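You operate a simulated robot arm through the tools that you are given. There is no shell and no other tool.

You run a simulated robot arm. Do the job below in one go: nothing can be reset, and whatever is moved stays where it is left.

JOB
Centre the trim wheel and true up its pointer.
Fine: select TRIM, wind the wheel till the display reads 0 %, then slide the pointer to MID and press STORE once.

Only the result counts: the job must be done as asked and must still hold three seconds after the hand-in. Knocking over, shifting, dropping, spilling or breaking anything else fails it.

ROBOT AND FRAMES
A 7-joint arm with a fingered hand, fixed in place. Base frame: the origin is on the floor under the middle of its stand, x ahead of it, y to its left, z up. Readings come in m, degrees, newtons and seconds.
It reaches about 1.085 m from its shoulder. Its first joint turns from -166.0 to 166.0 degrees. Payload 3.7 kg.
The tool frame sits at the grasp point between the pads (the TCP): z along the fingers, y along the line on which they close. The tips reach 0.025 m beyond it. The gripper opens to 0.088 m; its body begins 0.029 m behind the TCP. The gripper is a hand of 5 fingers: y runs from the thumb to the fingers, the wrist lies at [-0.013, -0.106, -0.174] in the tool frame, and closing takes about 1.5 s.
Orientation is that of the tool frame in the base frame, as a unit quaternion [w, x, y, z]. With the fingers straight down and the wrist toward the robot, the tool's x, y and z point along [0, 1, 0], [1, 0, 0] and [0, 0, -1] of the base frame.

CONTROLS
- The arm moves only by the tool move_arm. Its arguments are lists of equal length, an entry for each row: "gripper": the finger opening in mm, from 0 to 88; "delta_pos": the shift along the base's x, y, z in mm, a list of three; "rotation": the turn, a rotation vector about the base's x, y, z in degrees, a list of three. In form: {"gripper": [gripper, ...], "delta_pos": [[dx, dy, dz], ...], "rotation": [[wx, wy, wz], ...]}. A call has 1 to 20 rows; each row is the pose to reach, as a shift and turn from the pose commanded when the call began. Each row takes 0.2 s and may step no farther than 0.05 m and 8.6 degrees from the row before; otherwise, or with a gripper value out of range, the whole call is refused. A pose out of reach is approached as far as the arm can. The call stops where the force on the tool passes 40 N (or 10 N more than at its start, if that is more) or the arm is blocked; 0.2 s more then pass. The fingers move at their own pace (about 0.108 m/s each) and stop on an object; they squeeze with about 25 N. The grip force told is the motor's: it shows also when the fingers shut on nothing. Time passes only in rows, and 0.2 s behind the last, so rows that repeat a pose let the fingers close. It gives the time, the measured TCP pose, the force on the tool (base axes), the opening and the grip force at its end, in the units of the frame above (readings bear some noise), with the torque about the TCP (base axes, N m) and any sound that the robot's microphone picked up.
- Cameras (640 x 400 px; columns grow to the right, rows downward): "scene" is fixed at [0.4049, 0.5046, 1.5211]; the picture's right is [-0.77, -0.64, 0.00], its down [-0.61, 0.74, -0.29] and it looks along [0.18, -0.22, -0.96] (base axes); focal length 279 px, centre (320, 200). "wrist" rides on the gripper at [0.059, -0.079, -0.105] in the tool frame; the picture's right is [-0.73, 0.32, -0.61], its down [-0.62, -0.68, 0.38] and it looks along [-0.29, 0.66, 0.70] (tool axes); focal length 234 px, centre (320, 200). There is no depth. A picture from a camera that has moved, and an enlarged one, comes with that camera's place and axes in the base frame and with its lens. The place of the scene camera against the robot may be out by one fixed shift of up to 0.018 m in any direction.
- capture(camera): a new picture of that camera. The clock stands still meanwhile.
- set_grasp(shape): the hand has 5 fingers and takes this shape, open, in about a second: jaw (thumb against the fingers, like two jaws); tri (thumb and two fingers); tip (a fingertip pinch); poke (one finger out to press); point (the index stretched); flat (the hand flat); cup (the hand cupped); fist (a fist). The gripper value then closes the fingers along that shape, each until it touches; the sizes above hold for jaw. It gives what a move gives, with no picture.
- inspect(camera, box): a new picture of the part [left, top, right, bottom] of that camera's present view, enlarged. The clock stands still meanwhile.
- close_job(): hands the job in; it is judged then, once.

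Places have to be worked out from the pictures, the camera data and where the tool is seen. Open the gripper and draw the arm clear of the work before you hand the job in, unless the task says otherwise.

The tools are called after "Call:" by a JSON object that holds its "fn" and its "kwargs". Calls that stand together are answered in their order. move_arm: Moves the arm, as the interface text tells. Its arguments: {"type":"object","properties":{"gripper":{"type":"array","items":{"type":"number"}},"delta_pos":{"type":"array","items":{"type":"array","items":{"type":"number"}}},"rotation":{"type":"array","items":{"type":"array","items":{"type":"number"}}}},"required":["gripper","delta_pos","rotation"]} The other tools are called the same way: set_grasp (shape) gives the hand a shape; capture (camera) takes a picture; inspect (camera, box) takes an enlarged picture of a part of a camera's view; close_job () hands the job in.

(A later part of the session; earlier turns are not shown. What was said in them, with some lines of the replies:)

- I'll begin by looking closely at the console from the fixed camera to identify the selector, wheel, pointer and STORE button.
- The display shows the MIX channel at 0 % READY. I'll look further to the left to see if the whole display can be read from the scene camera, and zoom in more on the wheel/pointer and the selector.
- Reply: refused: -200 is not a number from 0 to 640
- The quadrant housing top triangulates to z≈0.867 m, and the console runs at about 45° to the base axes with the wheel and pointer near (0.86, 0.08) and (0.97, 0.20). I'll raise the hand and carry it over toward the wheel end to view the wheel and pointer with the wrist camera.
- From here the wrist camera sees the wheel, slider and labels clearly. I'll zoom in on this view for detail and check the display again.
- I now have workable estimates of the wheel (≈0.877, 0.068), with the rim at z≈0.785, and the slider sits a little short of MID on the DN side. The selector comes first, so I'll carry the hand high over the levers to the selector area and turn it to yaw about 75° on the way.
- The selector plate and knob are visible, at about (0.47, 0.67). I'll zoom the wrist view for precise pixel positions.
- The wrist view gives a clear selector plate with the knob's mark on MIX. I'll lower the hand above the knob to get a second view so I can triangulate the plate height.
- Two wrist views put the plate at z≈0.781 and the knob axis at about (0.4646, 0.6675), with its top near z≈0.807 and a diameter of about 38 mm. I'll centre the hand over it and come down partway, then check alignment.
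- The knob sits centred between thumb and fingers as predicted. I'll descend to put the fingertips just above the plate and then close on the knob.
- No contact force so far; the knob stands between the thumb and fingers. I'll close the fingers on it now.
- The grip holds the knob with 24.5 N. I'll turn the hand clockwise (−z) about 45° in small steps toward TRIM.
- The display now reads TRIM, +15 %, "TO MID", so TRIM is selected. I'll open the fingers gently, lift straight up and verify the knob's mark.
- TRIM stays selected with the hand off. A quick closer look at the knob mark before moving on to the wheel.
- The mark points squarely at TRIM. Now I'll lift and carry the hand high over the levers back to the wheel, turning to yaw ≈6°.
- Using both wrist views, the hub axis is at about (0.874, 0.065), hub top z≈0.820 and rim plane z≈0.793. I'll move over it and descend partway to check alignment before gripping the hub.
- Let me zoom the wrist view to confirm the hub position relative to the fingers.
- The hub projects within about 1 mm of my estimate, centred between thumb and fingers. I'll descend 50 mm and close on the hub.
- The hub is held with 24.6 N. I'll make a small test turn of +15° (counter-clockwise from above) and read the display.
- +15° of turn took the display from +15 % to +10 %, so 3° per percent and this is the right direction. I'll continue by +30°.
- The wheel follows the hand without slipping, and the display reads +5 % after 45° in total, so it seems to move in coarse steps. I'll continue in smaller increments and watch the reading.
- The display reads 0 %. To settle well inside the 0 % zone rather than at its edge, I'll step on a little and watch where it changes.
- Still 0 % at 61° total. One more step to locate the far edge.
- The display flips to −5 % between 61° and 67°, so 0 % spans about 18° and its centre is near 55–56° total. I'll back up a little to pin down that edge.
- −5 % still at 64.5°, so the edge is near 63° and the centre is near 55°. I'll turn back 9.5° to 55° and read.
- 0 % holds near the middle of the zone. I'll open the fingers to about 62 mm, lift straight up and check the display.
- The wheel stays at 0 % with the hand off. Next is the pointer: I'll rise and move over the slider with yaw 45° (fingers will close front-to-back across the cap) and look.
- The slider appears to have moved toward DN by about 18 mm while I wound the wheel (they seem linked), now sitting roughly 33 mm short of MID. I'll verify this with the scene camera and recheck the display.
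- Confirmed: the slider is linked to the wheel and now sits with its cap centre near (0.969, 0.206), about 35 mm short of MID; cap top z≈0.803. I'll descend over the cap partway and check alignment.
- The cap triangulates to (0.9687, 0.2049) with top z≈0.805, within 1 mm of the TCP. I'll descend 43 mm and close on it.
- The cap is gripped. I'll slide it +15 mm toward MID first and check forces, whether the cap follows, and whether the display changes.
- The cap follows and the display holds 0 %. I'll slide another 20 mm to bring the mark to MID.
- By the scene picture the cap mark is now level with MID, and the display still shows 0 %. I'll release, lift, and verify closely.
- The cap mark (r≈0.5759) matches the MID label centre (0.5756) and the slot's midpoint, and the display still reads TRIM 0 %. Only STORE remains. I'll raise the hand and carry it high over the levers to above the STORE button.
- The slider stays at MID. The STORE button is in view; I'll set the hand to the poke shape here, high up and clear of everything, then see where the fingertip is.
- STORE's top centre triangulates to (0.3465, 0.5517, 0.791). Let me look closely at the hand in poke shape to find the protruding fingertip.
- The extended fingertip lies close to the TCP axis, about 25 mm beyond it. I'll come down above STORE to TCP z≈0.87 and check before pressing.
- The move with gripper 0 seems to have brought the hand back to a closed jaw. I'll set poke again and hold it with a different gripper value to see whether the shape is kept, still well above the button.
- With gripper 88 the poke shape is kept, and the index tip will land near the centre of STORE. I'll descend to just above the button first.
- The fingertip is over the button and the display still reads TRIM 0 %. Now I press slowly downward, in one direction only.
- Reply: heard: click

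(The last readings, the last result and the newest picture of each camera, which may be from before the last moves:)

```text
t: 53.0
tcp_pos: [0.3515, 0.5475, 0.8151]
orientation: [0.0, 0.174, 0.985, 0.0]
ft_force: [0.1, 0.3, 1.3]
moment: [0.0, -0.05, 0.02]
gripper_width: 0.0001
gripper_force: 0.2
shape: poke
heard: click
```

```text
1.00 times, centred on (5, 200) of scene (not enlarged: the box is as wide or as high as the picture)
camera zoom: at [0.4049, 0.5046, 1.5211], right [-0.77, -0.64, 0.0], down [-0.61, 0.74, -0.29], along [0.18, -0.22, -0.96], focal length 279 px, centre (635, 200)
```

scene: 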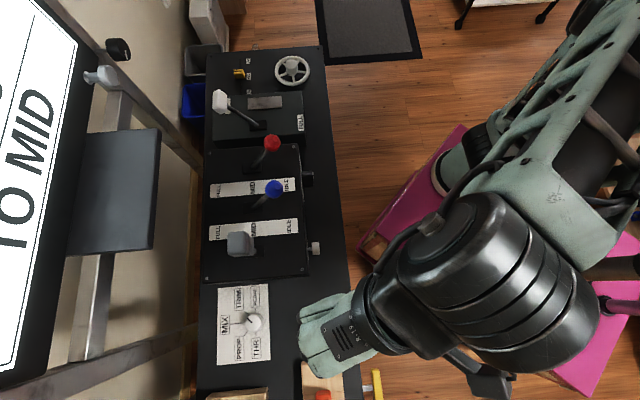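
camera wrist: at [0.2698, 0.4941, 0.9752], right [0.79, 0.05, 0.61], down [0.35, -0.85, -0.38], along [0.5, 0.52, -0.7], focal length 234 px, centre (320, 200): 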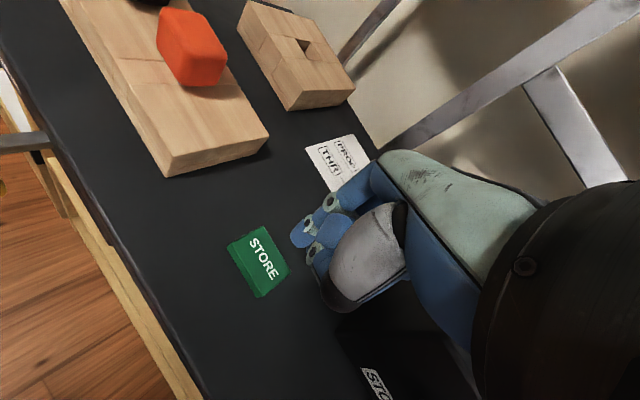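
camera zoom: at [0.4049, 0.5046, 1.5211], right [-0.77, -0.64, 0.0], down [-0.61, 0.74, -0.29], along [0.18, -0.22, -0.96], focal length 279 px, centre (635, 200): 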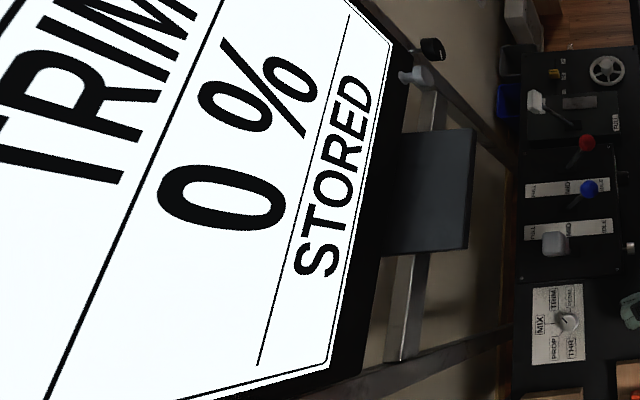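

A click was heard and the display shows "TRIM 0 % STORED". I'll lift straight off the button without pressing again.

Call:
{"fn": "move_arm", "kwargs": {"gripper": [88, 88, 88, 88, 88, 88, 88], "delta_pos": [[0, 0, 20], [0, 0, 60], [0, 0, 105], [0, 0, 150], [0, 0, 195], [0, 0, 240], [0, 0, 285]], "rotation": [[0, 0, 0], [0, 0, 0], [0, 0, 0], [0, 0, 0], [0, 0, 0], [0, 0, 0], [0, 0, 0]]}}

Call:
{"fn": "inspect", "kwargs": {"camera": "scene", "box": [0, 0, 10, 400]}}

Call:
{"fn": "capture", "kwargs": {"camera": "scene"}}

```text
t: 54.6
tcp_pos: [0.3502, 0.5483, 1.1]
orientation: [0.0, 0.173, 0.985, -0.001]
ft_force: [-0.1, 0.7, 0.0]
moment: [-0.01, 0.0, -0.01]
gripper_width: 0.0
gripper_force: 0.1
shape: poke
```

```text
1.00 times, centred on (5, 200) of scene (not enlarged: the box is as wide or as high as the picture)
camera zoom: at [0.4049, 0.5046, 1.5211], right [-0.77, -0.64, 0.0], down [-0.61, 0.74, -0.29], along [0.18, -0.22, -0.96], focal length 279 px, centre (635, 200)
```

zoom: 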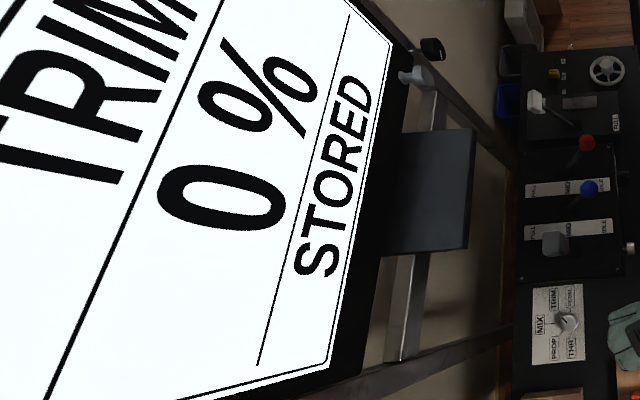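

```text
taken
```

scene: 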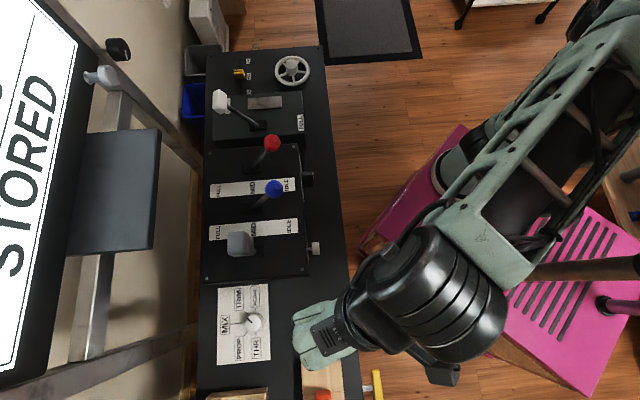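

"STORED" holds with 0 %. I'll open the hand (jaw shape) up here and draw the arm back clear of the console.

Call:
{"fn": "set_grasp", "kwargs": {"shape": "jaw"}}

Call:
{"fn": "move_arm", "kwargs": {"gripper": [88, 88, 88, 88, 88, 88, 88], "delta_pos": [[0, 0, 30], [0, -20, 60], [0, -50, 80], [0, -80, 80], [0, -110, 80], [0, -130, 80], [0, -130, 80]], "rotation": [[0, 0, 0], [0, 0, 0], [0, 0, 0], [0, 0, 0], [0, 0, 0], [0, 0, 0], [0, 0, 0]]}}

Call:
{"fn": "inspect", "kwargs": {"camera": "scene", "box": [0, 0, 10, 400]}}

Call:
{"fn": "inspect", "kwargs": {"camera": "scene", "box": [220, 50, 270, 100]}}

Call:
{"fn": "capture", "kwargs": {"camera": "scene"}}

```text
t: 55.5
tcp_pos: [0.3514, 0.5496, 1.1007]
orientation: [0.0, 0.173, 0.985, 0.0]
ft_force: [0.2, 0.4, -0.2]
moment: [-0.01, -0.01, 0.02]
gripper_width: 0.088
gripper_force: 0.0
shape: jaw
```

```text
t: 57.1
tcp_pos: [0.3513, 0.4183, 1.1808]
orientation: [0.0, 0.174, 0.985, 0.0]
ft_force: [-0.1, 0.5, -0.4]
moment: [-0.01, -0.01, 0.0]
gripper_width: 0.0877
gripper_force: 0.1
shape: jaw
```

```text
1.00 times, centred on (5, 200) of scene (not enlarged: the box is as wide or as high as the picture)
camera zoom: at [0.4049, 0.5046, 1.5211], right [-0.77, -0.64, 0.0], down [-0.61, 0.74, -0.29], along [0.18, -0.22, -0.96], focal length 279 px, centre (635, 200)
```

zoom: 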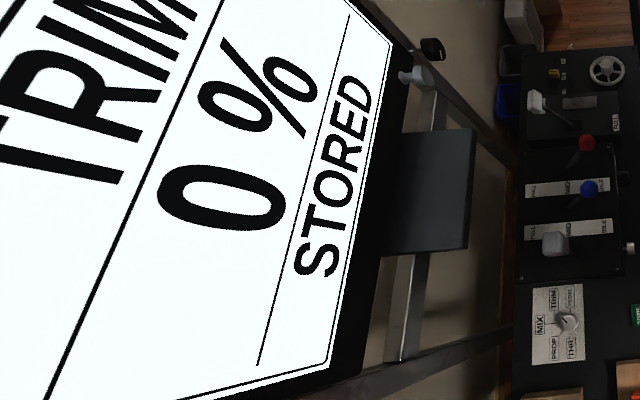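

```text
8.00 times, centred on (245, 75) of scene
camera zoom: at [0.4049, 0.5046, 1.5211], right [-0.77, -0.64, 0.0], down [-0.61, 0.74, -0.29], along [0.18, -0.22, -0.96], focal length 2231 px, centre (920, 1200)
```

zoom: 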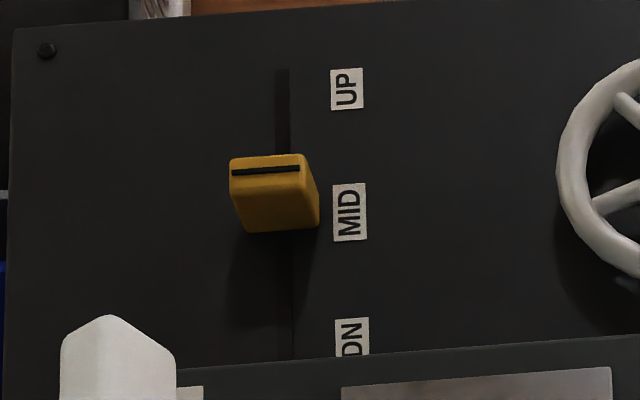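

```text
taken
```

scene: 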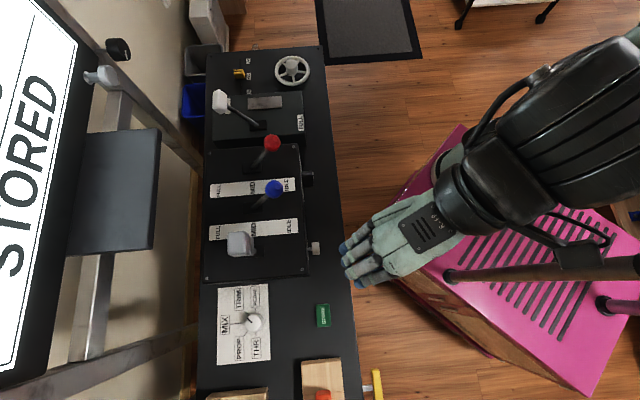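

The display reads TRIM 0 % STORED, the selector is on TRIM, the pointer is at MID, and nothing else has moved. The hand is open and clear of the console, so I'm handing the job in.

Call:
{"fn": "close_job", "kwargs": {}}

```text
The job is handed in.
```

The job is handed in. At the last check the display read TRIM, 0 %, STORED.

- **Selector:** I turned it from MIX to TRIM, and its mark points at the TRIM label.
- **Wheel:** I wound it from +15 % to 0 %. The display moves in 5 % steps, so I found where 0 % changes and set the wheel near the middle of that range.
- **Pointer:** Winding the wheel also drew the pointer about 18 mm towards DN. I then slid it about 35 mm to MID. It lines up with the MID label to within about 1 mm, and the reading stayed at 0 %.
- **STORE:** I pressed it once. There was a click, and the display changed to STORED.

The hand is open and the arm is drawn back clear of the console. In the last pictures the levers and other items are where they started.
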